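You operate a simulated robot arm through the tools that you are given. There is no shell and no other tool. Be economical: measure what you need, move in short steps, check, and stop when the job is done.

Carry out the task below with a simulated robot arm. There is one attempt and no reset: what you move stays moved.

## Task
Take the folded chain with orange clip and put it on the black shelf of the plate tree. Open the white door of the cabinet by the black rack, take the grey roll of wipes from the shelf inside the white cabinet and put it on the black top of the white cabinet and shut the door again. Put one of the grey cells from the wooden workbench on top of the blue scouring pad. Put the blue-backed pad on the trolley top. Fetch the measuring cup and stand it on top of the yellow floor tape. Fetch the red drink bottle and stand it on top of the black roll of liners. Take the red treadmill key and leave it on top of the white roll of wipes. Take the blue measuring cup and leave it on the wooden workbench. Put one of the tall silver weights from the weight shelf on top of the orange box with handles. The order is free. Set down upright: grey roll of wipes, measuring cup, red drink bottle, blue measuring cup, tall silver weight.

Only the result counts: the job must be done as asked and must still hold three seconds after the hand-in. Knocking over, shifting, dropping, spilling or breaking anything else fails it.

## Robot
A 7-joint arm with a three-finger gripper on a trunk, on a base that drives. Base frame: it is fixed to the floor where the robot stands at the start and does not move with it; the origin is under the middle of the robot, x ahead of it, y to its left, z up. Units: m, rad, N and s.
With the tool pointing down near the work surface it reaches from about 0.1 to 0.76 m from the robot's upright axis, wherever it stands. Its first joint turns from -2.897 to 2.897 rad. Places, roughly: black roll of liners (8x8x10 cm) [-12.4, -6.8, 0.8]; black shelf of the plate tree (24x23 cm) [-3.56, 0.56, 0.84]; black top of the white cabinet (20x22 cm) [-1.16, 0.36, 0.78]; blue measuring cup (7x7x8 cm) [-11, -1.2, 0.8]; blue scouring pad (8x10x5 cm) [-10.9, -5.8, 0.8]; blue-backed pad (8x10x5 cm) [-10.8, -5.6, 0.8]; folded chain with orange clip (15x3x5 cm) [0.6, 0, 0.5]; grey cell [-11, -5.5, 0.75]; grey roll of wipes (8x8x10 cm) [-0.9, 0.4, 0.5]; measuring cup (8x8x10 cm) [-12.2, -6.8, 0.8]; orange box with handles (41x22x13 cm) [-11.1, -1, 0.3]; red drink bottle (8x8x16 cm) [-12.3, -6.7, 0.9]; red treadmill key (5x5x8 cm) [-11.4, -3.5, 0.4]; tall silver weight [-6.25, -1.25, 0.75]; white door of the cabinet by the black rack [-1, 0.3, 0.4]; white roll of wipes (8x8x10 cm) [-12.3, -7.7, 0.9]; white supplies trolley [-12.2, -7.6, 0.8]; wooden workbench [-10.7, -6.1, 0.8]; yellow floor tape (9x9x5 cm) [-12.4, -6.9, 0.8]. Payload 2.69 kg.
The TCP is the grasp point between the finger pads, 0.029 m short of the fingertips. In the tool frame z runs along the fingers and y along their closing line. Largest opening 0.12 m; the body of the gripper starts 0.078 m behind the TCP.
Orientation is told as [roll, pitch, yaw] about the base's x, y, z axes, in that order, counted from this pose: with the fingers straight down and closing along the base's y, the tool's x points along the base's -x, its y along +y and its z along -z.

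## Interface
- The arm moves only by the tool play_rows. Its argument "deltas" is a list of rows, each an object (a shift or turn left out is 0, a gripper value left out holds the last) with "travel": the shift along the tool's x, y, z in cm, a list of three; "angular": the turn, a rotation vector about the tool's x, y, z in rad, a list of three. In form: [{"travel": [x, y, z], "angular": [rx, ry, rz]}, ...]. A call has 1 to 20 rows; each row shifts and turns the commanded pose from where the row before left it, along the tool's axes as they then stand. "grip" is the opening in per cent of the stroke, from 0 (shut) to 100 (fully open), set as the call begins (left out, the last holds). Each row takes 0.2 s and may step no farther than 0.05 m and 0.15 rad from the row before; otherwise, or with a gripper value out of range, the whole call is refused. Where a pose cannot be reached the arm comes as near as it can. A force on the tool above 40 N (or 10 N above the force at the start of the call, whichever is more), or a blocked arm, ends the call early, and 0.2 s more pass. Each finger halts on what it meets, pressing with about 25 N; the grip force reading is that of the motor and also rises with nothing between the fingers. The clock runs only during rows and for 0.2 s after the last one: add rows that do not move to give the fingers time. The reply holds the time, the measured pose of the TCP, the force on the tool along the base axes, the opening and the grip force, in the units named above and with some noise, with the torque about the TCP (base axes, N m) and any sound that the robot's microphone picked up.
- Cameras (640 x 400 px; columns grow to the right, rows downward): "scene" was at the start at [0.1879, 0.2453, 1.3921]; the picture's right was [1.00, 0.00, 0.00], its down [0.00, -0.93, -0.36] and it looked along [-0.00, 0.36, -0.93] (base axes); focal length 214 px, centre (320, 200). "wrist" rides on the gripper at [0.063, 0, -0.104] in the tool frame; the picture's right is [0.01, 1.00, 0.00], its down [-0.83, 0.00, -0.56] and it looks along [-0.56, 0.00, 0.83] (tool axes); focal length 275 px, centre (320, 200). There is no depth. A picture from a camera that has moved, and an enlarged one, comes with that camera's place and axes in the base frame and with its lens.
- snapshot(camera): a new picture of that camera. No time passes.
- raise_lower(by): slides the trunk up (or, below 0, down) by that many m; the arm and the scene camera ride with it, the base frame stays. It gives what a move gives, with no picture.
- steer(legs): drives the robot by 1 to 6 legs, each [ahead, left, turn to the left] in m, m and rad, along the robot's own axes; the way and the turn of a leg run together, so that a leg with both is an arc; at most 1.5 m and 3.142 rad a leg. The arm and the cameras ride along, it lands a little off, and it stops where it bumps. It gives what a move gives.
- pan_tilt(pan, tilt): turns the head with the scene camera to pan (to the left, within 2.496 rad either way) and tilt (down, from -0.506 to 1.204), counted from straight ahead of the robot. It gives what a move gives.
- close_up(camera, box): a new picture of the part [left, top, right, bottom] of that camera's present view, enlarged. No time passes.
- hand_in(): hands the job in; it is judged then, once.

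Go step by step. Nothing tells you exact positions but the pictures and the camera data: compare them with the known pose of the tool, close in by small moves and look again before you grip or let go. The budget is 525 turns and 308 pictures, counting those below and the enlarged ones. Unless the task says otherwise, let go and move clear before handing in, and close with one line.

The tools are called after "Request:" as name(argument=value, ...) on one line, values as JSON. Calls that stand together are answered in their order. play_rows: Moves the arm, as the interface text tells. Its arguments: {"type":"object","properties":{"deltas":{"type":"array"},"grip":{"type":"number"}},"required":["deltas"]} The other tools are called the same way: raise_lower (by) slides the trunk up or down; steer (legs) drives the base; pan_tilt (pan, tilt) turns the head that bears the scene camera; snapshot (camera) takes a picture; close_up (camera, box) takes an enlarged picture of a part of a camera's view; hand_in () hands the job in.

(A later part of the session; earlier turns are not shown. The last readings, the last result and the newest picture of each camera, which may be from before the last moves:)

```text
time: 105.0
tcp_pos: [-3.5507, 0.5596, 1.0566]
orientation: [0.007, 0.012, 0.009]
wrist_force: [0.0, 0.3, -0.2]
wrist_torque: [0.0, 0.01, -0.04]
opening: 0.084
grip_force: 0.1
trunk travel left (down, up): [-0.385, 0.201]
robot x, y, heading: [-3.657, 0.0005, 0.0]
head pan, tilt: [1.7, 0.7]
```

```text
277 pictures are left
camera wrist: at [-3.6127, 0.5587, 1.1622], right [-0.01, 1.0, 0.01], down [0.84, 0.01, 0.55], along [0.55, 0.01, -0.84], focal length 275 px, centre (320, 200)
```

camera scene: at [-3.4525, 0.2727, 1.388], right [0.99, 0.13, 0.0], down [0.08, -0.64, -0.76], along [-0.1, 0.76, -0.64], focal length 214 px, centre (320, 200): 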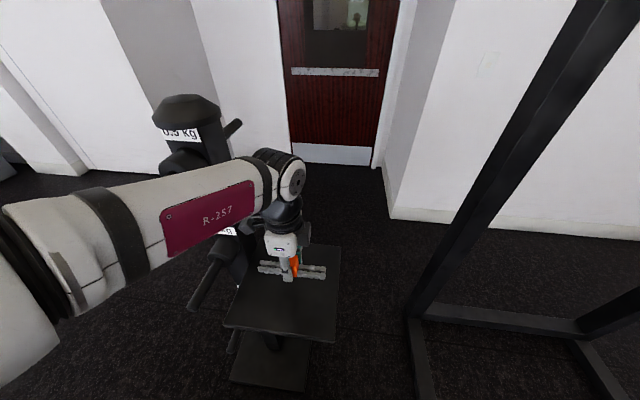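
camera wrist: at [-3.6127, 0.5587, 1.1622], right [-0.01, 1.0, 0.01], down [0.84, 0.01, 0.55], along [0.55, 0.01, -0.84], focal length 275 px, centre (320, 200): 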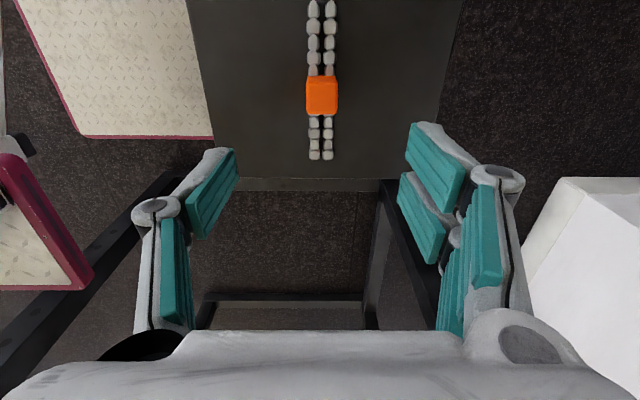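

The chain is on the shelf. I'll retract and go to the white cabinet.

Request:
play_rows(deltas=[{"travel": [0, -4, -1]}, {"travel": [0, -4.5, 0]}, {"travel": [0, -4.5, 0]}, {"travel": [0, -4.5, 0]}, {"travel": [2, -2, 0]}, {"travel": [4.5, 0, 0]}, {"travel": [4.5, 0, 0]}, {"travel": [4.5, 0, 0]}, {"travel": [4.5, 0, 0]}])

Request:
steer(legs=[[0, -1.0, 0], [1.2, 0, 0], [1.1, 0, 0], [0, 0.35, 0]])

Request:
pan_tilt(pan=1.4, tilt=0.6)

Request:
snapshot(camera="scene")

```text
time: 107.0
tcp_pos: [-3.7501, 0.3649, 1.0683]
orientation: [0.008, 0.012, 0.008]
wrist_force: [-0.4, -0.3, 0.3]
wrist_torque: [0.02, 0.02, 0.0]
opening: 0.0839
grip_force: 0.2
trunk travel left (down, up): [-0.385, 0.201]
robot x, y, heading: [-3.656, -0.001, 0.003]
head pan, tilt: [1.7, 0.7]
```

```text
time: 124.9
tcp_pos: [-1.4346, -0.2726, 1.0674]
orientation: [0.008, 0.013, -0.007]
wrist_force: [-0.2, 0.4, -0.3]
wrist_torque: [0.03, 0.0, -0.01]
opening: 0.0842
grip_force: 0.0
trunk travel left (down, up): [-0.385, 0.201]
robot x, y, heading: [-1.3431, -0.6415, -0.009]
head pan, tilt: [1.7, 0.7]
```

```text
time: 125.7
tcp_pos: [-1.4334, -0.2713, 1.0669]
orientation: [0.009, 0.012, -0.005]
wrist_force: [0.5, 0.2, 0.8]
wrist_torque: [0.0, 0.01, -0.02]
opening: 0.084
grip_force: 0.1
trunk travel left (down, up): [-0.385, 0.201]
robot x, y, heading: [-1.3413, -0.6375, -0.016]
head pan, tilt: [1.4, 0.6]
```

```text
276 pictures are left
camera scene: at [-1.1111, -0.366, 1.3966], right [0.98, -0.18, 0.0], down [-0.1, -0.56, -0.82], along [0.15, 0.81, -0.57], focal length 214 px, centre (320, 200)
```

scene: 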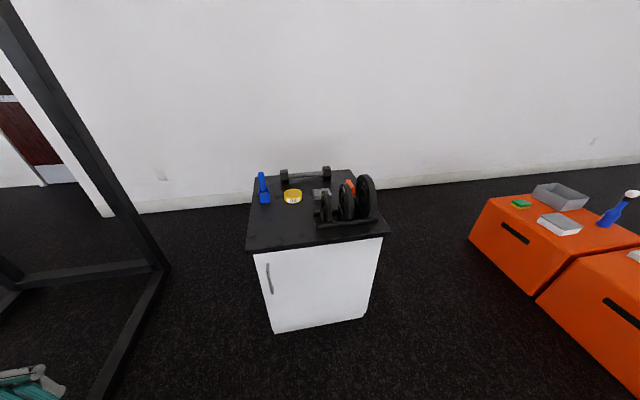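

Request:
close_up(camera="scene", box=[230, 150, 410, 262])

Request:
close_up(camera="scene", box=[240, 240, 320, 290])

```text
3.56 times, centred on (320, 206) of scene
camera zoom: at [-1.1111, -0.366, 1.3966], right [0.98, -0.18, 0.0], down [-0.1, -0.56, -0.82], along [0.15, 0.81, -0.57], focal length 763 px, centre (320, 179)
```

zoom: 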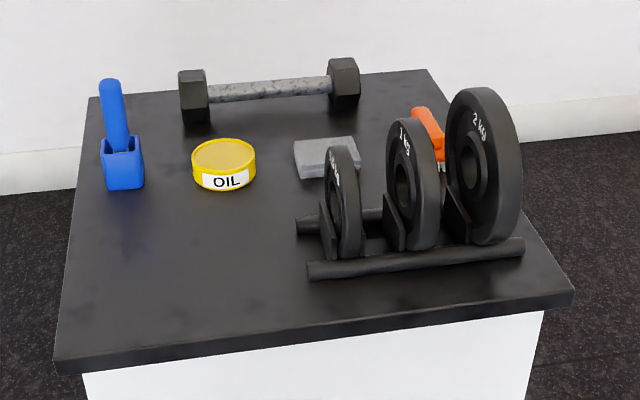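

```text
8.00 times, centred on (280, 265) of scene
camera zoom: at [-1.1111, -0.366, 1.3966], right [0.98, -0.18, 0.0], down [-0.1, -0.56, -0.82], along [0.15, 0.81, -0.57], focal length 1716 px, centre (640, -320)
```

zoom: 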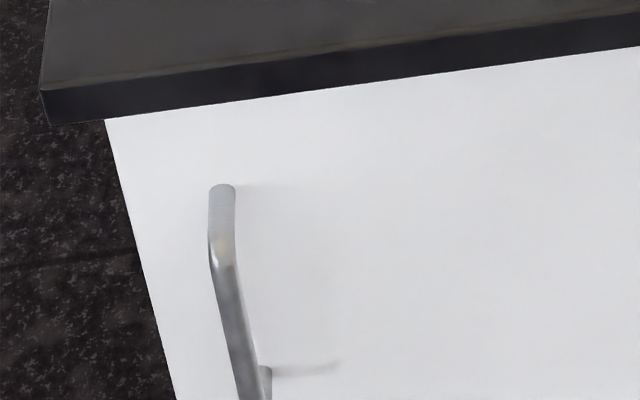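

The handle bar is at about x -1.22, z 0.51–0.70, and the free part of the top is at the front left. I'll turn the gripper to point horizontally at the door.

Request:
play_rows(deltas=[{"angular": [0, 0, 0.1428]}, {"angular": [0, 0, 0.1428]}, {"angular": [0, 0, 0.1428]}, {"angular": [0, 0, 0.1428]}, {"angular": [0, 0, 0.1428]}, {"angular": [0, 0, 0.1428]}, {"angular": [0, 0, 0.1428]}, {"angular": [0, 0, 0.1428]}, {"angular": [0, 0, 0.1428]}, {"angular": [0, 0, 0.1428]}, {"angular": [0, 0, 0.1428]}])

Request:
play_rows(deltas=[{"travel": [3, 3, 0]}, {"travel": [4, 2.5, 0]}, {"travel": [4, 2.5, 0], "angular": [0, 0.1, 0]}, {"travel": [4, 2.5, 0], "angular": [0, 0.147, 0]}, {"travel": [3.5, 2, 0], "angular": [0, 0.147, 0]}, {"travel": [3, 0, 0], "angular": [0, 0.147, 0]}, {"angular": [0, 0.147, 0]}, {"angular": [0, 0.147, 0]}, {"angular": [0, 0.147, 0]}, {"angular": [0, 0.147, 0]}, {"angular": [0, 0.147, 0]}, {"angular": [0, 0.147, 0]}, {"angular": [0, 0.147, 0]}])

Request:
snapshot(camera="wrist")

```text
time: 128.1
tcp_pos: [-1.4345, -0.2717, 1.0675]
orientation: [-0.011, 0.007, -1.575]
wrist_force: [-1.2, 0.0, 0.6]
wrist_torque: [0.03, -0.02, 0.01]
opening: 0.084
grip_force: 0.1
trunk travel left (down, up): [-0.385, 0.201]
robot x, y, heading: [-1.3445, -0.641, -0.013]
head pan, tilt: [1.4, 0.6]
```

```text
time: 130.9
tcp_pos: [-1.3105, -0.0608, 1.1061]
orientation: [-0.109, 1.472, -1.685]
wrist_force: [-0.3, -0.3, -0.5]
wrist_torque: [0.03, 0.02, -0.01]
opening: 0.0838
grip_force: 0.0
out of reach, approached as far as the arm can: row 13
trunk travel left (down, up): [-0.385, 0.201]
robot x, y, heading: [-1.3449, -0.6385, -0.012]
head pan, tilt: [1.4, 0.6]
```

```text
273 pictures are left
camera wrist: at [-1.3098, -0.1591, 1.1789], right [1.0, -0.01, -0.01], down [-0.01, -0.64, -0.77], along [0.0, 0.77, -0.64], focal length 275 px, centre (320, 200)
```

wrist: 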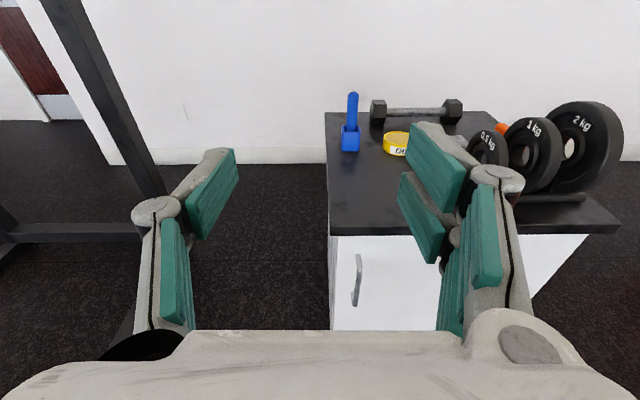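

Horizontal now, with a slight down tilt. I'll lower the trunk and check against the handle.

Request:
raise_lower(by=-0.38)

Request:
play_rows(deltas=[{"travel": [-3, 3, 0]}, {"travel": [-3, 3, 0]}, {"travel": [-3, 2.5, 0]}, {"travel": [-3, 0, 0]}])

Request:
snapshot(camera="wrist")

```text
time: 134.6
tcp_pos: [-1.3092, -0.061, 0.7267]
orientation: [-0.122, 1.468, -1.699]
wrist_force: [0.4, -0.1, 0.3]
wrist_torque: [-0.01, 0.0, -0.01]
opening: 0.0839
grip_force: 0.1
trunk travel left (down, up): [-0.005, 0.581]
robot x, y, heading: [-1.347, -0.6405, -0.008]
head pan, tilt: [1.4, 0.6]
```

```text
time: 135.6
tcp_pos: [-1.2449, -0.0714, 0.7083]
orientation: [-0.095, 1.444, -1.675]
wrist_force: [-0.1, 0.4, -0.4]
wrist_torque: [0.01, 0.0, 0.01]
opening: 0.0836
grip_force: 0.1
out of reach, approached as far as the arm can: row 1, 2, 3, 4
trunk travel left (down, up): [-0.005, 0.581]
robot x, y, heading: [-1.3433, -0.6404, -0.015]
head pan, tilt: [1.4, 0.6]
```

```text
272 pictures are left
camera wrist: at [-1.2451, -0.1677, 0.7852], right [1.0, -0.01, -0.01], down [-0.01, -0.66, -0.76], along [0.0, 0.76, -0.66], focal length 275 px, centre (320, 200)
```

wrist: 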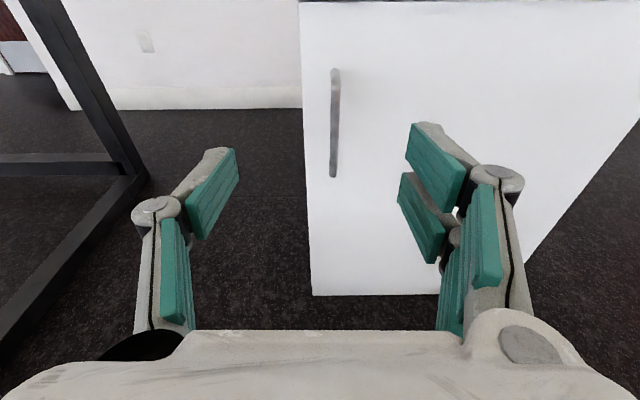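

Request:
play_rows(deltas=[{"travel": [0, 0, 4]}, {"travel": [0, 0, 4]}, {"travel": [0, 0, 4]}])

```text
time: 136.4
tcp_pos: [-1.2461, 0.0493, 0.713]
orientation: [-0.112, 1.458, -1.689]
wrist_force: [0.0, -0.1, 0.0]
wrist_torque: [-0.03, 0.01, -0.02]
opening: 0.0839
grip_force: 0.1
out of reach, approached as far as the arm can: row 1, 3
trunk travel left (down, up): [-0.005, 0.581]
robot x, y, heading: [-1.342, -0.6383, -0.008]
head pan, tilt: [1.4, 0.6]
```

Request:
play_rows(deltas=[{"angular": [0, -0.14, 0]}, {"angular": [0, -0.14, 0]}, {"angular": [0, -0.14, 0]}, {"travel": [-3, 0, 1]}, {"travel": [-3, 0, 1]}])

Request:
snapshot(camera="wrist")

```text
time: 137.6
tcp_pos: [-1.2472, 0.0354, 0.6532]
orientation: [-0.026, 1.051, -1.598]
wrist_force: [0.6, 0.0, 1.2]
wrist_torque: [-0.03, 0.03, 0.0]
opening: 0.084
grip_force: 0.1
trunk travel left (down, up): [-0.005, 0.581]
robot x, y, heading: [-1.3436, -0.639, -0.011]
head pan, tilt: [1.4, 0.6]
```

```text
271 pictures are left
camera wrist: at [-1.2465, -0.0241, 0.7591], right [1.0, 0.0, -0.01], down [-0.01, -0.9, -0.44], along [-0.01, 0.44, -0.9], focal length 275 px, centre (320, 200)
```

wrist: 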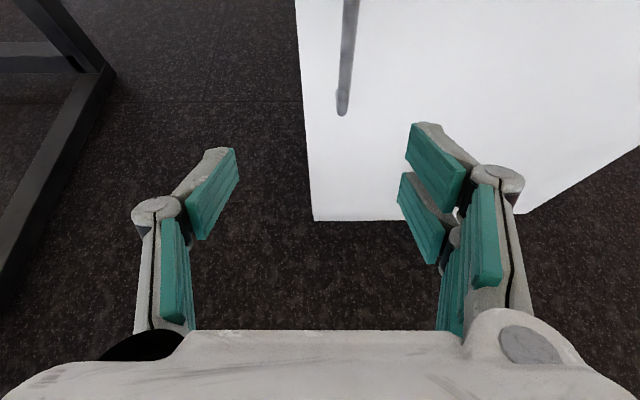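

A 60° tilt works. The handle is at x≈-1.22 with its bar at y≈0.21. I'll approach it with the fingers straddling.

Request:
play_rows(deltas=[{"travel": [1, 2.8, 3]}, {"travel": [1, 0, 4]}, {"travel": [1, 0, 4]}])

Request:
snapshot(camera="wrist")

Request:
snapshot(camera="scene")

```text
time: 138.4
tcp_pos: [-1.2213, 0.1462, 0.6233]
orientation: [-0.029, 1.05, -1.6]
wrist_force: [-1.2, 0.1, -0.2]
wrist_torque: [0.01, -0.06, -0.1]
opening: 0.084
grip_force: 0.0
trunk travel left (down, up): [-0.005, 0.581]
robot x, y, heading: [-1.344, -0.642, -0.009]
head pan, tilt: [1.4, 0.6]
```

```text
270 pictures are left
camera wrist: at [-1.2193, 0.0877, 0.7296], right [1.0, 0.0, -0.01], down [-0.01, -0.9, -0.44], along [-0.01, 0.44, -0.9], focal length 275 px, centre (320, 200)
```

wrist: 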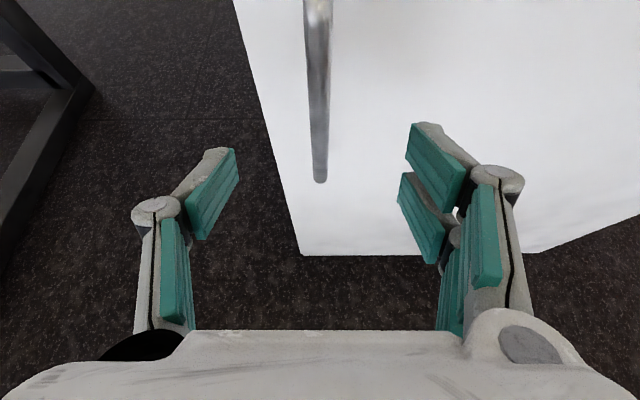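

```text
269 pictures are left
camera scene: at [-1.0283, -0.3671, 1.0175], right [0.98, -0.18, 0.0], down [-0.1, -0.56, -0.83], along [0.15, 0.81, -0.56], focal length 214 px, centre (320, 200)
```

scene: 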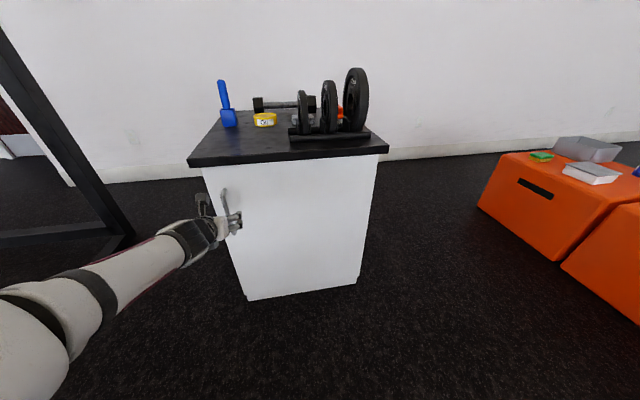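

Request:
play_rows(deltas=[{"travel": [0.5, 0, 3]}, {"travel": [0.5, 0, 2]}, {"travel": [0.2, 0, 1]}, {}])

Request:
snapshot(camera="wrist")

```text
time: 139.6
tcp_pos: [-1.3072, 0.1677, 0.6146]
orientation: [-0.037, 1.071, -1.508]
wrist_force: [0.3, 0.0, 0.6]
wrist_torque: [-0.01, 0.01, 0.0]
opening: 0.0839
grip_force: 0.0
out of reach, approached as far as the arm can: row 1, 3
trunk travel left (down, up): [-0.005, 0.581]
robot x, y, heading: [-1.3423, -0.6391, -0.008]
head pan, tilt: [1.4, 0.6]
stopped in row 4: the arm was blocked; the commanded pose is now the measured one
```

```text
268 pictures are left
camera wrist: at [-1.2998, 0.1067, 0.7207], right [1.0, 0.1, -0.01], down [0.08, -0.88, -0.46], along [-0.06, 0.46, -0.89], focal length 275 px, centre (320, 200)
```

wrist: 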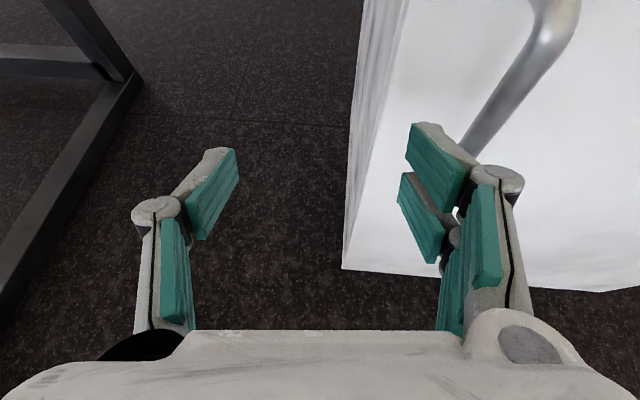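

The arm was at its reach limit and swept aside. I'll back off and bring the robot 15 cm closer.

Request:
play_rows(deltas=[{"travel": [0, 0, -4]}, {"travel": [0, 0, -4]}, {"travel": [0, 0, -2]}])

Request:
steer(legs=[[0, 0.1, 0.01]])

Request:
snapshot(camera="wrist")

```text
time: 140.4
tcp_pos: [-1.2938, 0.0808, 0.6629]
orientation: [-0.034, 1.067, -1.514]
wrist_force: [0.6, -0.1, 0.4]
wrist_torque: [-0.05, -0.02, 0.01]
opening: 0.0839
grip_force: 0.0
trunk travel left (down, up): [-0.005, 0.581]
robot x, y, heading: [-1.3399, -0.6407, -0.009]
head pan, tilt: [1.4, 0.6]
```

```text
time: 141.5
tcp_pos: [-1.3026, 0.182, 0.6619]
orientation: [-0.035, 1.067, -1.502]
wrist_force: [-0.5, -0.4, 0.1]
wrist_torque: [0.01, 0.02, -0.01]
opening: 0.0839
grip_force: 0.0
trunk travel left (down, up): [-0.005, 0.581]
robot x, y, heading: [-1.3438, -0.5384, -0.003]
head pan, tilt: [1.4, 0.6]
```

```text
267 pictures are left
camera wrist: at [-1.2943, 0.1216, 0.7683], right [0.99, 0.1, -0.01], down [0.08, -0.88, -0.46], along [-0.06, 0.46, -0.89], focal length 275 px, centre (320, 200)
```

wrist: 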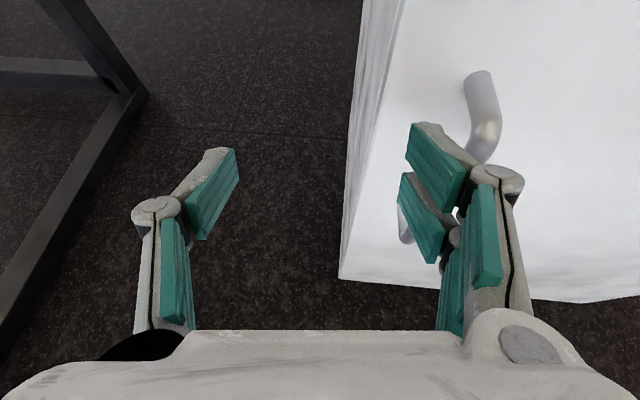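

Request:
play_rows(deltas=[{"travel": [-0.5, 0, -4]}, {"travel": [-0.5, 0, -3]}, {"travel": [-1, 4, 0]}, {"travel": [-1, 4, 0], "angular": [-0.07, 0, 0]}])

Request:
snapshot(camera="wrist")

```text
time: 142.5
tcp_pos: [-1.2167, 0.114, 0.6685]
orientation: [0.035, 1.069, -1.503]
wrist_force: [0.0, 0.0, 0.1]
wrist_torque: [0.01, 0.02, 0.01]
opening: 0.0841
grip_force: 0.1
trunk travel left (down, up): [-0.005, 0.581]
robot x, y, heading: [-1.3407, -0.5391, -0.002]
head pan, tilt: [1.4, 0.6]
```

```text
266 pictures are left
camera wrist: at [-1.2161, 0.0521, 0.7736], right [1.0, 0.04, 0.02], down [0.05, -0.89, -0.46], along [0.0, 0.46, -0.89], focal length 275 px, centre (320, 200)
```

wrist: 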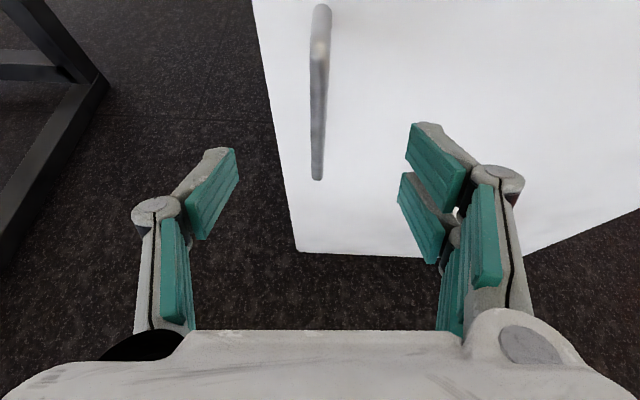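

Request:
play_rows(deltas=[{"travel": [-0.8, 0, 3]}, {"travel": [-0.8, 0, 3]}, {"travel": [0, 0, 3]}, {"travel": [0, 0, 1.5]}])

Request:
snapshot(camera="wrist")

```text
time: 143.5
tcp_pos: [-1.219, 0.1996, 0.6048]
orientation: [0.033, 1.07, -1.502]
wrist_force: [-0.1, 1.0, 0.2]
wrist_torque: [0.01, 0.03, -0.03]
opening: 0.084
grip_force: 0.1
trunk travel left (down, up): [-0.005, 0.581]
robot x, y, heading: [-1.3418, -0.5406, 0.004]
head pan, tilt: [1.4, 0.6]
```

```text
265 pictures are left
camera wrist: at [-1.2179, 0.1381, 0.7098], right [1.0, 0.04, 0.02], down [0.05, -0.89, -0.46], along [0.0, 0.46, -0.89], focal length 275 px, centre (320, 200)
```

wrist: 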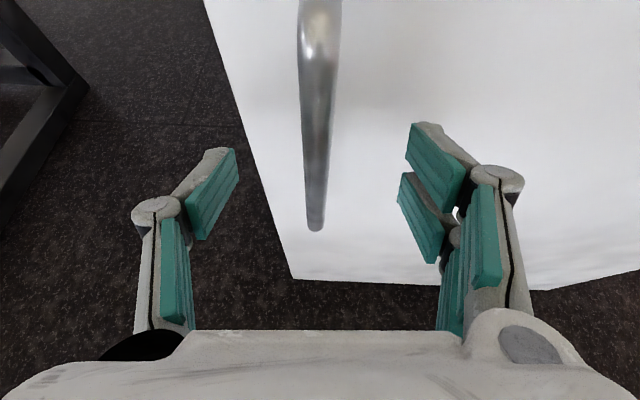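

The handle bar is between the fingers. Closing on it.

Request:
play_rows(deltas=[{}, {}, {}, {}], grip=0)

Request:
snapshot(camera="wrist")

```text
time: 144.5
tcp_pos: [-1.2196, 0.1998, 0.6046]
orientation: [0.03, 1.068, -1.503]
wrist_force: [-7.6, -0.4, 0.0]
wrist_torque: [0.19, 0.56, 0.19]
opening: 0.0137
grip_force: 40.4
trunk travel left (down, up): [-0.005, 0.581]
robot x, y, heading: [-1.3405, -0.5395, -0.004]
head pan, tilt: [1.4, 0.6]
```

```text
264 pictures are left
camera wrist: at [-1.2192, 0.1377, 0.7097], right [1.0, 0.04, 0.02], down [0.05, -0.89, -0.46], along [0.0, 0.46, -0.89], focal length 275 px, centre (320, 200)
```

wrist: 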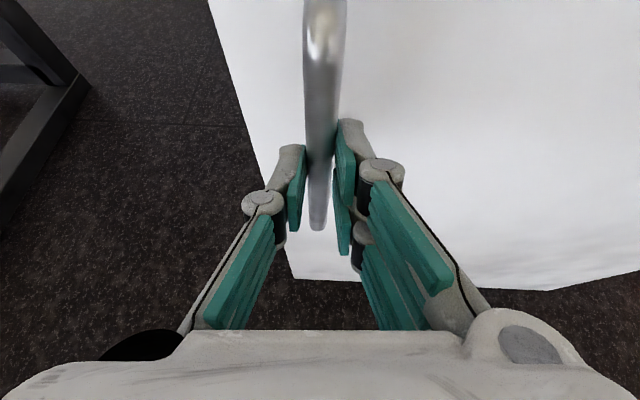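

Gripped. I'll pull the door along its arc, letting the tool turn with it.

Request:
play_rows(deltas=[{"travel": [-1.0, 0, -1.8], "angular": [0.035, 0, -0.0193]}, {"travel": [-1.98, 0, -3.59], "angular": [0.07, 0, -0.0386]}, {"travel": [-1.98, 0, -3.59], "angular": [0.07, 0, -0.0386]}, {"travel": [-1.98, 0, -3.59], "angular": [0.07, 0, -0.0386]}, {"travel": [-1.98, 0, -3.59], "angular": [0.07, 0, -0.0386]}])

Request:
snapshot(camera="wrist")

Request:
snapshot(camera="scene")

```text
time: 145.6
tcp_pos: [-1.1844, 0.0646, 0.6036]
orientation: [0.05, 1.064, -1.247]
wrist_force: [2.6, 1.0, 0.7]
wrist_torque: [-0.6, 0.59, -0.12]
opening: 0.0143
grip_force: 40.1
trunk travel left (down, up): [-0.005, 0.581]
robot x, y, heading: [-1.3457, -0.5382, -0.002]
head pan, tilt: [1.4, 0.6]
stopped in row 5: the force on the tool passed its limit at 44 N (the readings are from after the stop); the commanded pose is now the measured one
```

```text
263 pictures are left
camera wrist: at [-1.1706, 0.0045, 0.7102], right [0.96, 0.28, 0.03], down [0.26, -0.85, -0.46], along [-0.1, 0.45, -0.89], focal length 275 px, centre (320, 200)
```

wrist: 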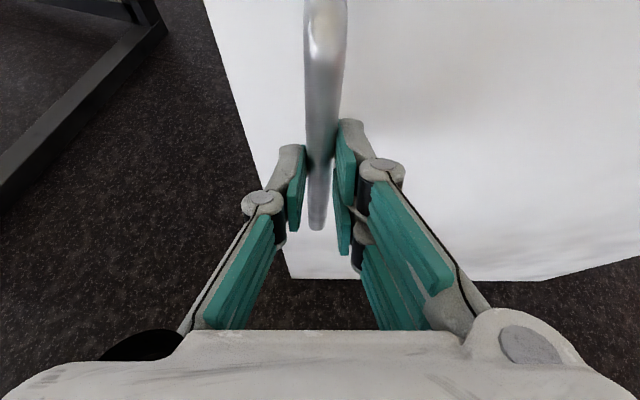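

```text
262 pictures are left
camera scene: at [-1.0294, -0.2637, 1.0174], right [0.98, -0.17, 0.0], down [-0.1, -0.56, -0.83], along [0.14, 0.81, -0.57], focal length 214 px, centre (320, 200)
```

scene: 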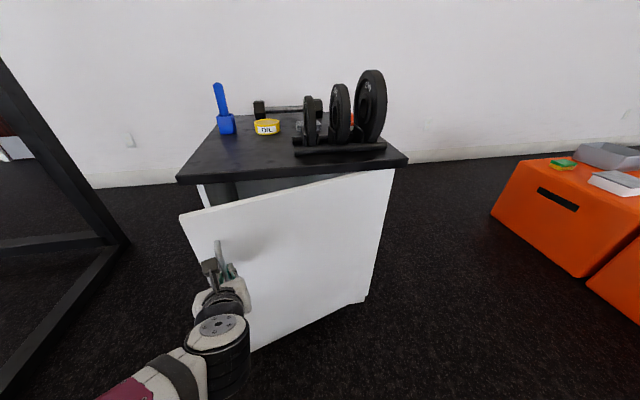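

The door is opening nicely. I'll continue a bit further.

Request:
play_rows(deltas=[{"travel": [-1.45, 0.4, -2.6], "angular": [0.053, 0, -0.029]}, {"travel": [-1.45, 0.4, -2.6], "angular": [0.053, 0, -0.029]}, {"travel": [-1.45, 0.4, -2.6], "angular": [0.053, 0, -0.029]}, {"travel": [-1.45, 0.4, -2.6], "angular": [0.053, 0, -0.029]}])

Request:
snapshot(camera="scene")

```text
time: 146.6
tcp_pos: [-1.1258, -0.0403, 0.6049]
orientation: [0.05, 1.058, -1.012]
wrist_force: [18.8, 12.3, -8.0]
wrist_torque: [-0.35, 0.66, -0.57]
opening: 0.0139
grip_force: 40.7
trunk travel left (down, up): [-0.005, 0.581]
robot x, y, heading: [-1.3394, -0.5402, -0.005]
head pan, tilt: [1.4, 0.6]
```

```text
261 pictures are left
camera scene: at [-1.029, -0.2632, 1.0172], right [0.98, -0.17, 0.0], down [-0.1, -0.56, -0.82], along [0.14, 0.81, -0.57], focal length 214 px, centre (320, 200)
```

scene: 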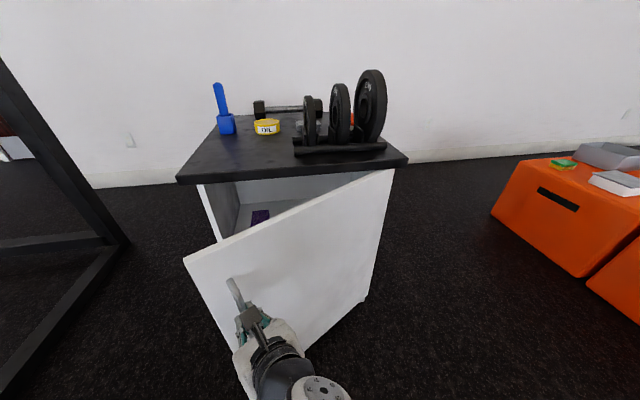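

The door is about 33° open. I'll release the handle, back off and go above it, to push the door from inside next.

Request:
play_rows(deltas=[{}, {}, {}], grip=60)

Request:
play_rows(deltas=[{"travel": [0, 0, -3]}, {"travel": [0, 0, -4]}, {"travel": [2, 0, -2]}, {"travel": [4, 0, 0]}, {"travel": [4, 0, 0]}, {"travel": [4, 0, 0]}])

Request:
raise_lower(by=0.25)

Request:
snapshot(camera="scene")

```text
time: 147.4
tcp_pos: [-1.128, -0.0413, 0.6044]
orientation: [0.044, 1.06, -1.007]
wrist_force: [0.0, 0.3, -0.6]
wrist_torque: [0.0, -0.01, 0.01]
opening: 0.0721
grip_force: 0.0
trunk travel left (down, up): [-0.005, 0.581]
robot x, y, heading: [-1.3438, -0.5408, -0.006]
head pan, tilt: [1.4, 0.6]
```

```text
time: 148.8
tcp_pos: [-1.1934, -0.0601, 0.7339]
orientation: [0.02, 1.001, -0.891]
wrist_force: [0.2, 0.6, -0.4]
wrist_torque: [-0.03, 0.0, 0.04]
opening: 0.0717
grip_force: 0.0
out of reach, approached as far as the arm can: row 2
trunk travel left (down, up): [-0.005, 0.581]
robot x, y, heading: [-1.3413, -0.5367, -0.004]
head pan, tilt: [1.4, 0.6]
stopped in row 6: the arm was blocked; the commanded pose is now the measured one
```

```text
time: 151.3
tcp_pos: [-1.2158, -0.0651, 0.979]
orientation: [0.045, 0.985, -0.829]
wrist_force: [0.4, 0.7, -0.2]
wrist_torque: [-0.02, -0.02, -0.01]
opening: 0.072
grip_force: 0.1
trunk travel left (down, up): [-0.255, 0.331]
robot x, y, heading: [-1.3421, -0.54, -0.004]
head pan, tilt: [1.4, 0.6]
```

```text
260 pictures are left
camera scene: at [-1.0512, -0.2643, 1.2674], right [0.98, -0.21, 0.0], down [-0.12, -0.55, -0.83], along [0.18, 0.81, -0.56], focal length 214 px, centre (320, 200)
```

scene: 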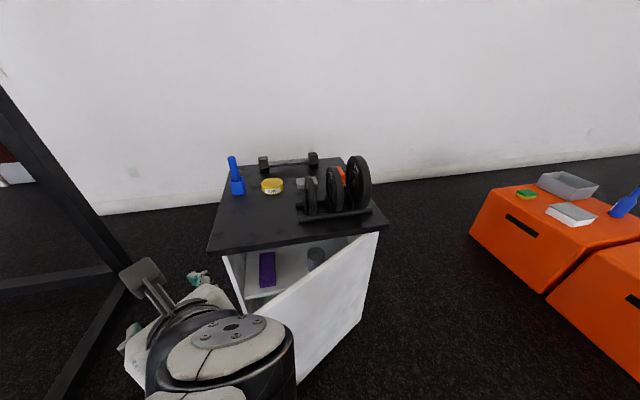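

The grey roll is visible inside, on the right. I'll move the wrist away from the head and point the tool down.

Request:
play_rows(deltas=[{"travel": [2.2, -1.4, 3.3]}, {"travel": [2.2, -1.4, 3.3]}, {"travel": [2.2, -1.4, 3.3]}, {"travel": [2.2, -1.4, 3.3]}, {"angular": [0, -0.1407, 0]}, {"angular": [0, -0.1407, 0]}, {"angular": [0, -0.1407, 0]}, {"angular": [0, -0.1407, 0]}, {"angular": [0, -0.1407, 0]}, {"angular": [0, -0.1407, 0]}, {"angular": [0, -0.1407, 0]}], grip=0)

Request:
close_up(camera="scene", box=[200, 200, 400, 325])

```text
time: 153.8
tcp_pos: [-1.3352, 0.0307, 0.9869]
orientation: [0.013, 0.014, -0.913]
wrist_force: [0.2, 0.3, 0.7]
wrist_torque: [0.07, -0.05, -0.03]
opening: 0.0001
grip_force: 25.1
trunk travel left (down, up): [-0.255, 0.331]
robot x, y, heading: [-1.3416, -0.5363, -0.003]
head pan, tilt: [1.4, 0.6]
```

```text
3.20 times, centred on (300, 262) of scene
camera zoom: at [-1.0547, -0.2638, 1.2674], right [0.98, -0.17, 0.0], down [-0.1, -0.56, -0.83], along [0.14, 0.81, -0.56], focal length 686 px, centre (384, 0)
```

zoom: 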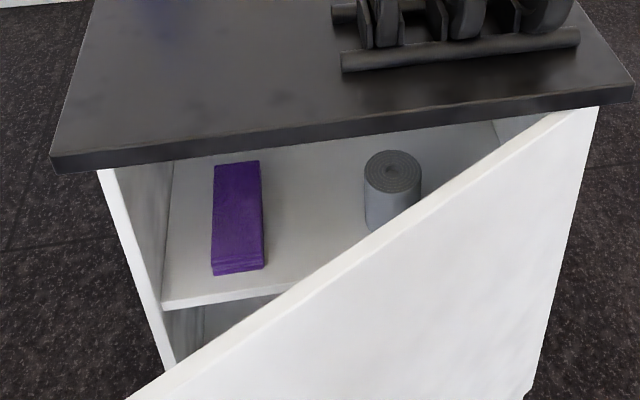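

Request:
steer(legs=[[0, -0.115, 0], [0.39, 0, 0.003]])

Request:
play_rows(deltas=[{"travel": [4, -2.5, 0]}, {"travel": [4, -2.5, 0]}, {"travel": [4, -2.5, 0]}, {"travel": [4, -2.5, 0]}])

Request:
pan_tilt(pan=1.8, tilt=0.9)

Request:
snapshot(camera="scene")

Request:
snapshot(camera="wrist")

```text
time: 157.0
tcp_pos: [-0.9448, -0.0835, 0.9858]
orientation: [0.012, 0.015, -0.907]
wrist_force: [-0.6, -0.7, -0.5]
wrist_torque: [-0.01, 0.03, 0.02]
opening: 0.0
grip_force: 24.8
trunk travel left (down, up): [-0.255, 0.331]
robot x, y, heading: [-0.9485, -0.6553, 0.002]
head pan, tilt: [1.4, 0.6]
```

```text
time: 158.0
tcp_pos: [-1.0417, -0.1045, 0.9803]
orientation: [0.009, 0.005, -0.884]
wrist_force: [-0.1, -1.1, 1.2]
wrist_torque: [-0.02, -0.01, 0.01]
opening: 0.0
grip_force: 24.7
out of reach, approached as far as the arm can: row 2, 3, 4
trunk travel left (down, up): [-0.255, 0.331]
robot x, y, heading: [-0.9479, -0.6543, 0.004]
head pan, tilt: [1.4, 0.6]
```

```text
time: 158.9
tcp_pos: [-1.0404, -0.1032, 0.9832]
orientation: [0.012, 0.008, -0.884]
wrist_force: [-1.2, 0.2, -0.6]
wrist_torque: [-0.02, -0.01, 0.03]
opening: 0.0001
grip_force: 25.6
trunk travel left (down, up): [-0.255, 0.331]
robot x, y, heading: [-0.9476, -0.6541, 0.005]
head pan, tilt: [1.799, 0.901]
```

```text
258 pictures are left
camera scene: at [-0.6956, -0.3901, 1.2426], right [0.97, 0.23, 0.0], down [0.18, -0.76, -0.62], along [-0.14, 0.61, -0.78], focal length 214 px, centre (320, 200)
```

scene: 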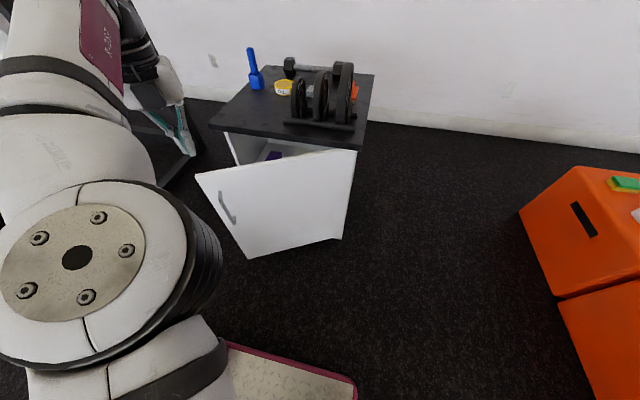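

```text
257 pictures are left
camera wrist: at [-1.0813, -0.0565, 1.0881], right [0.77, 0.64, 0.01], down [0.53, -0.65, 0.55], along [0.36, -0.42, -0.84], focal length 275 px, centre (320, 200)
```

wrist: 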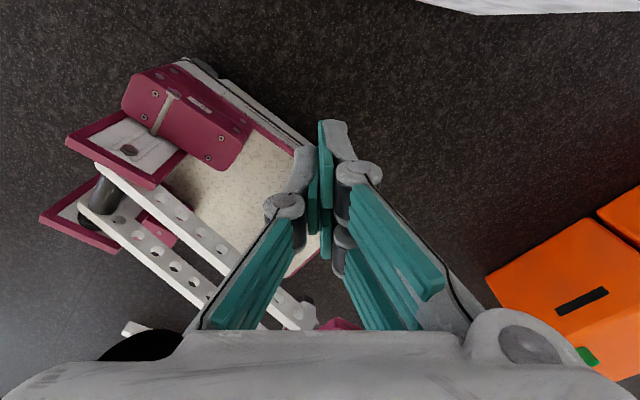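

Request:
play_rows(deltas=[{"angular": [0, 0, -0.145]}, {"angular": [0, 0, -0.145]}, {"angular": [0, 0, -0.145]}, {"angular": [0, 0, -0.145]}, {"angular": [0, 0, -0.145]}, {"angular": [0, 0, -0.145]}, {"travel": [2, 0, 0]}, {"travel": [2, 2, 0]}, {"travel": [2, 2, 0]}, {"travel": [2, 2, 0]}])

Request:
snapshot(camera="scene")

```text
time: 161.1
tcp_pos: [-1.0457, -0.1058, 0.9797]
orientation: [0.018, 0.001, -0.037]
wrist_force: [0.3, -0.1, 0.9]
wrist_torque: [0.0, 0.01, -0.04]
opening: 0.0
grip_force: 25.0
out of reach, approached as far as the arm can: row 7, 8, 9, 10
trunk travel left (down, up): [-0.255, 0.331]
robot x, y, heading: [-0.9517, -0.6535, -0.001]
head pan, tilt: [1.799, 0.901]
```

```text
256 pictures are left
camera scene: at [-0.6956, -0.3901, 1.2426], right [0.97, 0.23, 0.0], down [0.18, -0.76, -0.62], along [-0.14, 0.6, -0.78], focal length 214 px, centre (320, 200)
```

scene: 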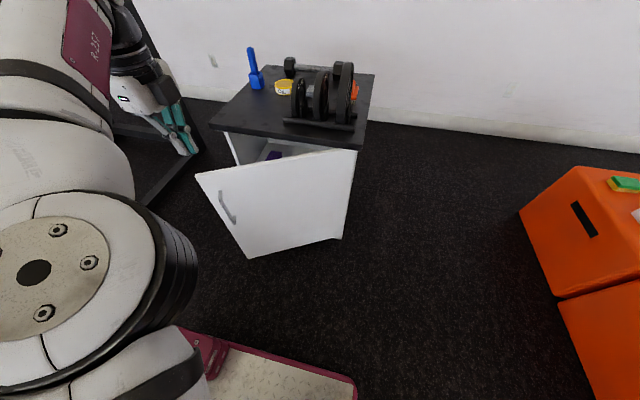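

Request:
play_rows(deltas=[{"travel": [0, -3, 0]}, {"travel": [0, -4, 0]}, {"travel": [2, -4, 0]}, {"travel": [4, 0, 0]}, {"travel": [4, 0, 0]}, {"travel": [4, 0, 0]}])

Request:
snapshot(camera="scene")

```text
time: 162.5
tcp_pos: [-1.1657, -0.2319, 0.971]
orientation: [0.018, 0.001, -0.039]
wrist_force: [1.7, 0.4, 0.1]
wrist_torque: [-0.08, 0.05, -0.02]
opening: 0.0
grip_force: 24.7
out of reach, approached as far as the arm can: row 6
trunk travel left (down, up): [-0.255, 0.331]
robot x, y, heading: [-0.9493, -0.6517, -0.001]
head pan, tilt: [1.799, 0.901]
```

```text
255 pictures are left
camera scene: at [-0.6953, -0.3902, 1.2425], right [0.97, 0.23, 0.0], down [0.18, -0.76, -0.62], along [-0.14, 0.6, -0.78], focal length 214 px, centre (320, 200)
```

scene: 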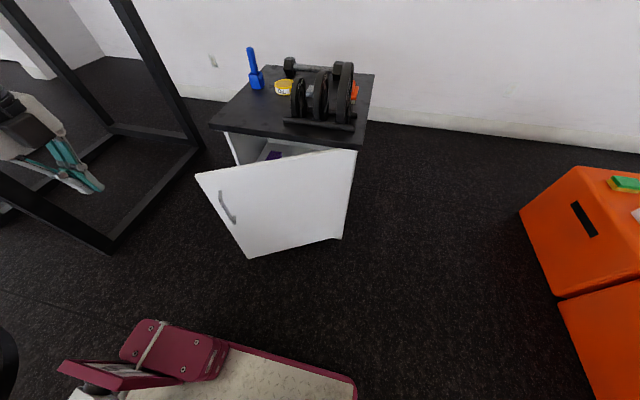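

Request:
play_rows(deltas=[{"travel": [0, 3, 0]}, {"travel": [0, 4, 0]}, {"travel": [0, 4, 0]}, {"travel": [0, 4, 0]}, {"travel": [0, 4, 0]}])

Request:
pan_tilt(pan=2.45, tilt=0.5)

Request:
snapshot(camera="scene")

```text
time: 163.7
tcp_pos: [-1.09, -0.1381, 0.9543]
orientation: [0.019, 0.001, -0.034]
wrist_force: [-0.6, 0.3, 1.1]
wrist_torque: [0.03, -0.07, 0.01]
opening: 0.0
grip_force: 25.0
out of reach, approached as far as the arm can: row 1, 2, 3, 4, 5
trunk travel left (down, up): [-0.255, 0.331]
robot x, y, heading: [-0.9475, -0.6557, 0.002]
head pan, tilt: [1.799, 0.901]
```

```text
time: 164.7
tcp_pos: [-1.0896, -0.1384, 0.9547]
orientation: [0.018, 0.002, -0.036]
wrist_force: [0.5, 1.0, 0.2]
wrist_torque: [-0.04, 0.03, 0.03]
opening: 0.0001
grip_force: 25.0
trunk travel left (down, up): [-0.255, 0.331]
robot x, y, heading: [-0.9467, -0.6526, 0.001]
head pan, tilt: [2.45, 0.499]
```

```text
254 pictures are left
camera scene: at [-0.7485, -0.4057, 1.2764], right [0.64, 0.77, 0.0], down [0.37, -0.31, -0.88], along [-0.68, 0.56, -0.48], focal length 214 px, centre (320, 200)
```

scene: 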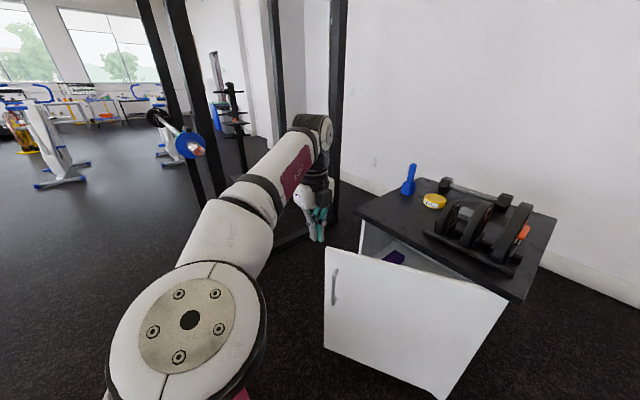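

The arm is too high relative to the trunk here. I'll raise the trunk and lower the arm relative to it.

Request:
raise_lower(by=0.25)

Request:
play_rows(deltas=[{"travel": [0, 0, 4]}, {"travel": [0, 0, 4]}, {"travel": [0, 0, 4]}, {"travel": [0, 0, 4]}, {"travel": [0, 2, 4]}, {"travel": [0, 4, 2]}, {"travel": [0, 4, 2]}])

Request:
pan_tilt(pan=1.9, tilt=0.9)

Request:
snapshot(camera="scene")

```text
time: 167.3
tcp_pos: [-1.088, -0.1394, 1.2037]
orientation: [0.019, 0.001, -0.037]
wrist_force: [-0.5, 0.1, 0.0]
wrist_torque: [-0.01, 0.01, 0.01]
opening: 0.0001
grip_force: 25.0
trunk travel left (down, up): [-0.505, 0.081]
robot x, y, heading: [-0.9487, -0.6513, -0.0]
head pan, tilt: [2.45, 0.499]
```

```text
time: 168.9
tcp_pos: [-1.0868, -0.0364, 0.9661]
orientation: [0.019, 0.001, -0.038]
wrist_force: [-0.2, -1.7, 0.5]
wrist_torque: [0.06, -0.07, -0.02]
opening: 0.0
grip_force: 24.6
trunk travel left (down, up): [-0.505, 0.081]
robot x, y, heading: [-0.9515, -0.6489, -0.0]
head pan, tilt: [2.45, 0.499]
```

```text
time: 169.9
tcp_pos: [-1.086, -0.036, 0.9672]
orientation: [0.02, 0.002, -0.037]
wrist_force: [0.0, -0.4, 0.6]
wrist_torque: [0.04, 0.04, 0.02]
opening: 0.0
grip_force: 24.5
trunk travel left (down, up): [-0.505, 0.081]
robot x, y, heading: [-0.9504, -0.652, 0.0]
head pan, tilt: [1.901, 0.901]
```

```text
253 pictures are left
camera scene: at [-0.8537, -0.3924, 1.4926], right [0.95, 0.33, 0.0], down [0.26, -0.74, -0.62], along [-0.2, 0.59, -0.78], focal length 214 px, centre (320, 200)
```

scene: 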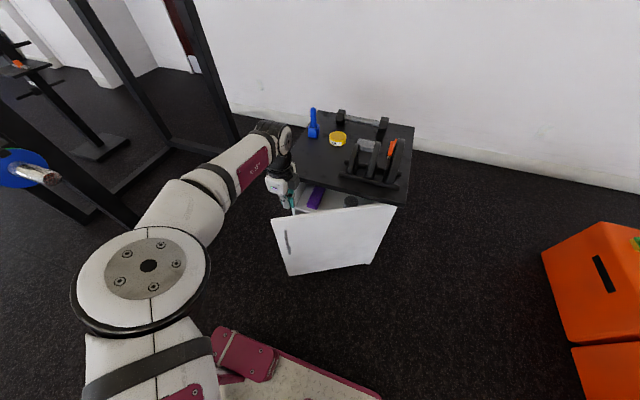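

The door's free edge is near (-1.20, 0.02) and its hinge near (-0.71, 0.26). I'll shift the base slightly and put the closed fingers down inside the door.

Request:
steer(legs=[[-0.07, 0.055, 0]])

Request:
play_rows(deltas=[{"travel": [-1.5, 4, 0]}, {"travel": [-1.5, 4, 0]}, {"travel": [0, 2, 3]}, {"travel": [0, 0, 4]}])

Request:
snapshot(camera="scene")

Request:
snapshot(camera="wrist")

```text
time: 171.0
tcp_pos: [-1.1538, 0.0186, 0.967]
orientation: [0.019, 0.001, -0.037]
wrist_force: [-0.2, 0.5, 1.2]
wrist_torque: [0.02, 0.01, -0.02]
opening: 0.0
grip_force: 24.8
trunk travel left (down, up): [-0.505, 0.081]
robot x, y, heading: [-1.0195, -0.5983, -0.0]
head pan, tilt: [1.901, 0.901]
```

```text
time: 171.8
tcp_pos: [-1.2467, 0.0151, 0.9643]
orientation: [0.021, -0.007, 0.149]
wrist_force: [-0.1, 0.3, -0.2]
wrist_torque: [-0.02, -0.01, 0.03]
opening: 0.0001
grip_force: 25.0
out of reach, approached as far as the arm can: row 2, 3
trunk travel left (down, up): [-0.505, 0.081]
robot x, y, heading: [-1.0194, -0.6002, -0.001]
head pan, tilt: [1.901, 0.901]
stopped in row 3: the arm was blocked; the commanded pose is now the measured one
```

```text
252 pictures are left
camera scene: at [-0.9228, -0.3377, 1.4924], right [0.95, 0.32, 0.0], down [0.25, -0.74, -0.62], along [-0.2, 0.59, -0.78], focal length 214 px, centre (320, 200)
```

scene: 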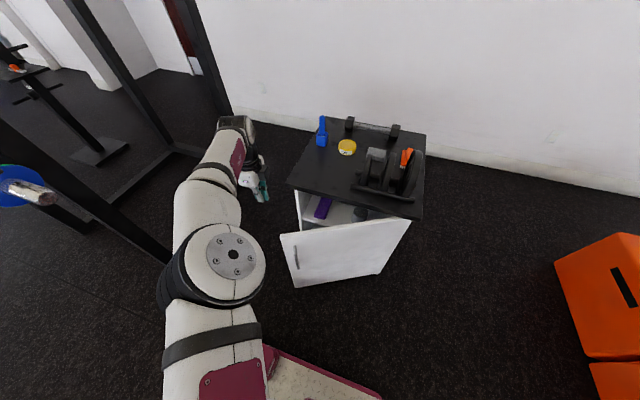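

```text
251 pictures are left
camera wrist: at [-1.3088, 0.0042, 1.069], right [-0.15, 0.99, 0.02], down [0.82, 0.12, 0.56], along [0.55, 0.1, -0.83], focal length 275 px, centre (320, 200)
```

wrist: 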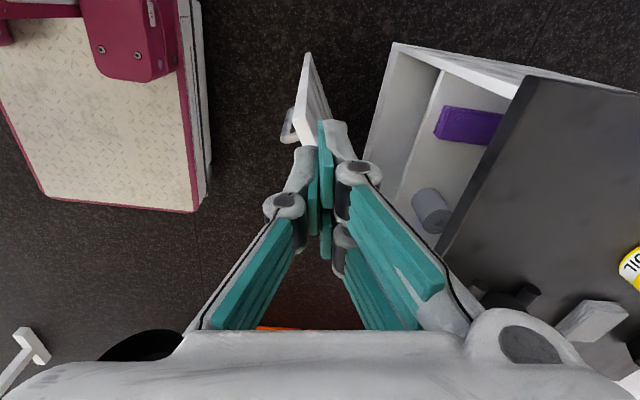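

The lift's arm base shifts forward as it lowers, and the arm works best left-rear of it. I'll re-place the base accordingly before going inside the door.

Request:
play_rows(deltas=[{"travel": [-3, -1, 0]}, {"travel": [-4, 0, 0]}, {"travel": [-4, 0, 0]}, {"angular": [0, 0, 0.14]}])

Request:
steer(legs=[[-0.21, 0.04, 0]])

Request:
raise_lower(by=-0.12)

```text
time: 172.8
tcp_pos: [-1.1356, 0.0217, 0.9661]
orientation: [0.022, -0.004, 0.006]
wrist_force: [-0.1, -0.4, 0.4]
wrist_torque: [-0.02, 0.01, 0.03]
opening: 0.0001
grip_force: 25.3
trunk travel left (down, up): [-0.505, 0.081]
robot x, y, heading: [-1.0234, -0.5976, 0.001]
head pan, tilt: [1.901, 0.901]
```

```text
time: 174.4
tcp_pos: [-1.3485, 0.0611, 0.9644]
orientation: [0.021, -0.004, 0.014]
wrist_force: [0.9, -0.2, -0.2]
wrist_torque: [-0.02, -0.01, -0.02]
opening: 0.0
grip_force: 25.0
trunk travel left (down, up): [-0.505, 0.081]
robot x, y, heading: [-1.2309, -0.5544, 0.004]
head pan, tilt: [1.901, 0.901]
```

```text
time: 175.9
tcp_pos: [-1.3474, 0.0618, 0.8454]
orientation: [0.021, -0.004, 0.012]
wrist_force: [0.2, 0.0, -0.7]
wrist_torque: [-0.01, 0.03, -0.02]
opening: 0.0
grip_force: 25.2
trunk travel left (down, up): [-0.385, 0.201]
robot x, y, heading: [-1.2254, -0.5557, 0.005]
head pan, tilt: [1.901, 0.901]
```

Request:
play_rows(deltas=[{"travel": [-4, 0, 0]}, {"travel": [-4, 1, 0]}, {"travel": [-4, 1, 0]}, {"travel": [-4, 1, 0]}, {"travel": [-4, 1, 0]}])

Request:
snapshot(camera="scene")

Request:
snapshot(camera="wrist")

```text
time: 177.3
tcp_pos: [-1.1784, 0.0966, 0.8465]
orientation: [0.018, -0.003, 0.061]
wrist_force: [-0.4, -0.5, -0.3]
wrist_torque: [-0.04, -0.01, 0.03]
opening: 0.0
grip_force: 25.0
trunk travel left (down, up): [-0.385, 0.201]
robot x, y, heading: [-1.229, -0.5566, 0.003]
head pan, tilt: [1.901, 0.901]
stopped in row 5: the arm was blocked; the commanded pose is now the measured one
```

```text
250 pictures are left
camera scene: at [-1.0412, -0.2967, 1.3718], right [0.94, 0.33, 0.0], down [0.26, -0.74, -0.62], along [-0.2, 0.59, -0.78], focal length 214 px, centre (320, 200)
```

scene: 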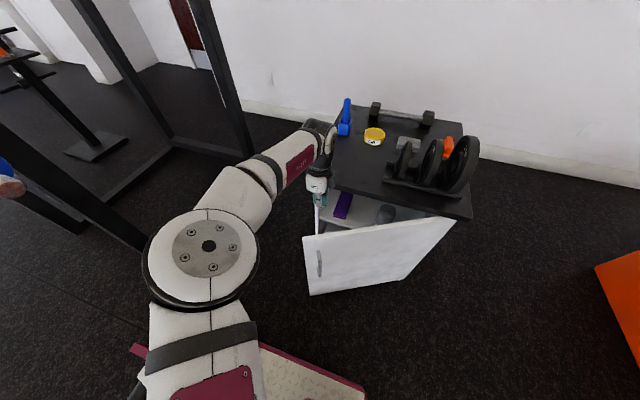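

```text
249 pictures are left
camera wrist: at [-1.2421, 0.0898, 0.951], right [-0.06, 1.0, 0.02], down [0.83, 0.04, 0.56], along [0.56, 0.05, -0.83], focal length 275 px, centre (320, 200)
```

wrist: 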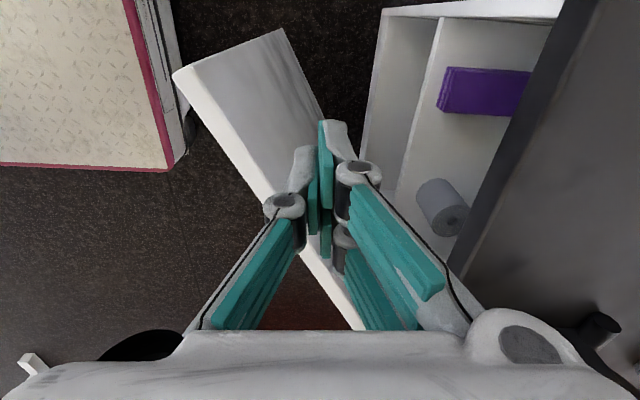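

The fingers are already on the inner side of the door. Going straight down.

Request:
play_rows(deltas=[{"travel": [0, 0, 4]}, {"travel": [0, 0, 4]}, {"travel": [0, 0, 4]}, {"travel": [0, 0, 2.5]}])

Request:
snapshot(camera="scene")

```text
time: 178.4
tcp_pos: [-1.2876, 0.0542, 0.7131]
orientation: [0.032, 0.001, 0.229]
wrist_force: [-1.2, 0.0, 0.1]
wrist_torque: [-0.05, 0.01, -0.01]
opening: 0.0
grip_force: 24.7
trunk travel left (down, up): [-0.385, 0.201]
robot x, y, heading: [-1.226, -0.5609, 0.004]
head pan, tilt: [1.901, 0.901]
stopped in row 4: the arm was blocked; the commanded pose is now the measured one
```

```text
248 pictures are left
camera scene: at [-1.0414, -0.2968, 1.3718], right [0.94, 0.33, 0.0], down [0.26, -0.74, -0.62], along [-0.2, 0.59, -0.78], focal length 214 px, centre (320, 200)
```

scene: 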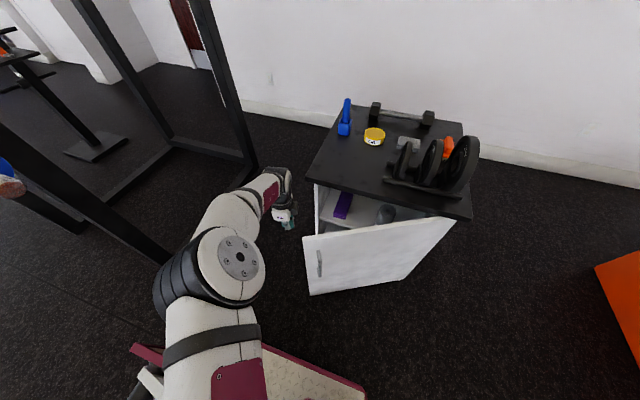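

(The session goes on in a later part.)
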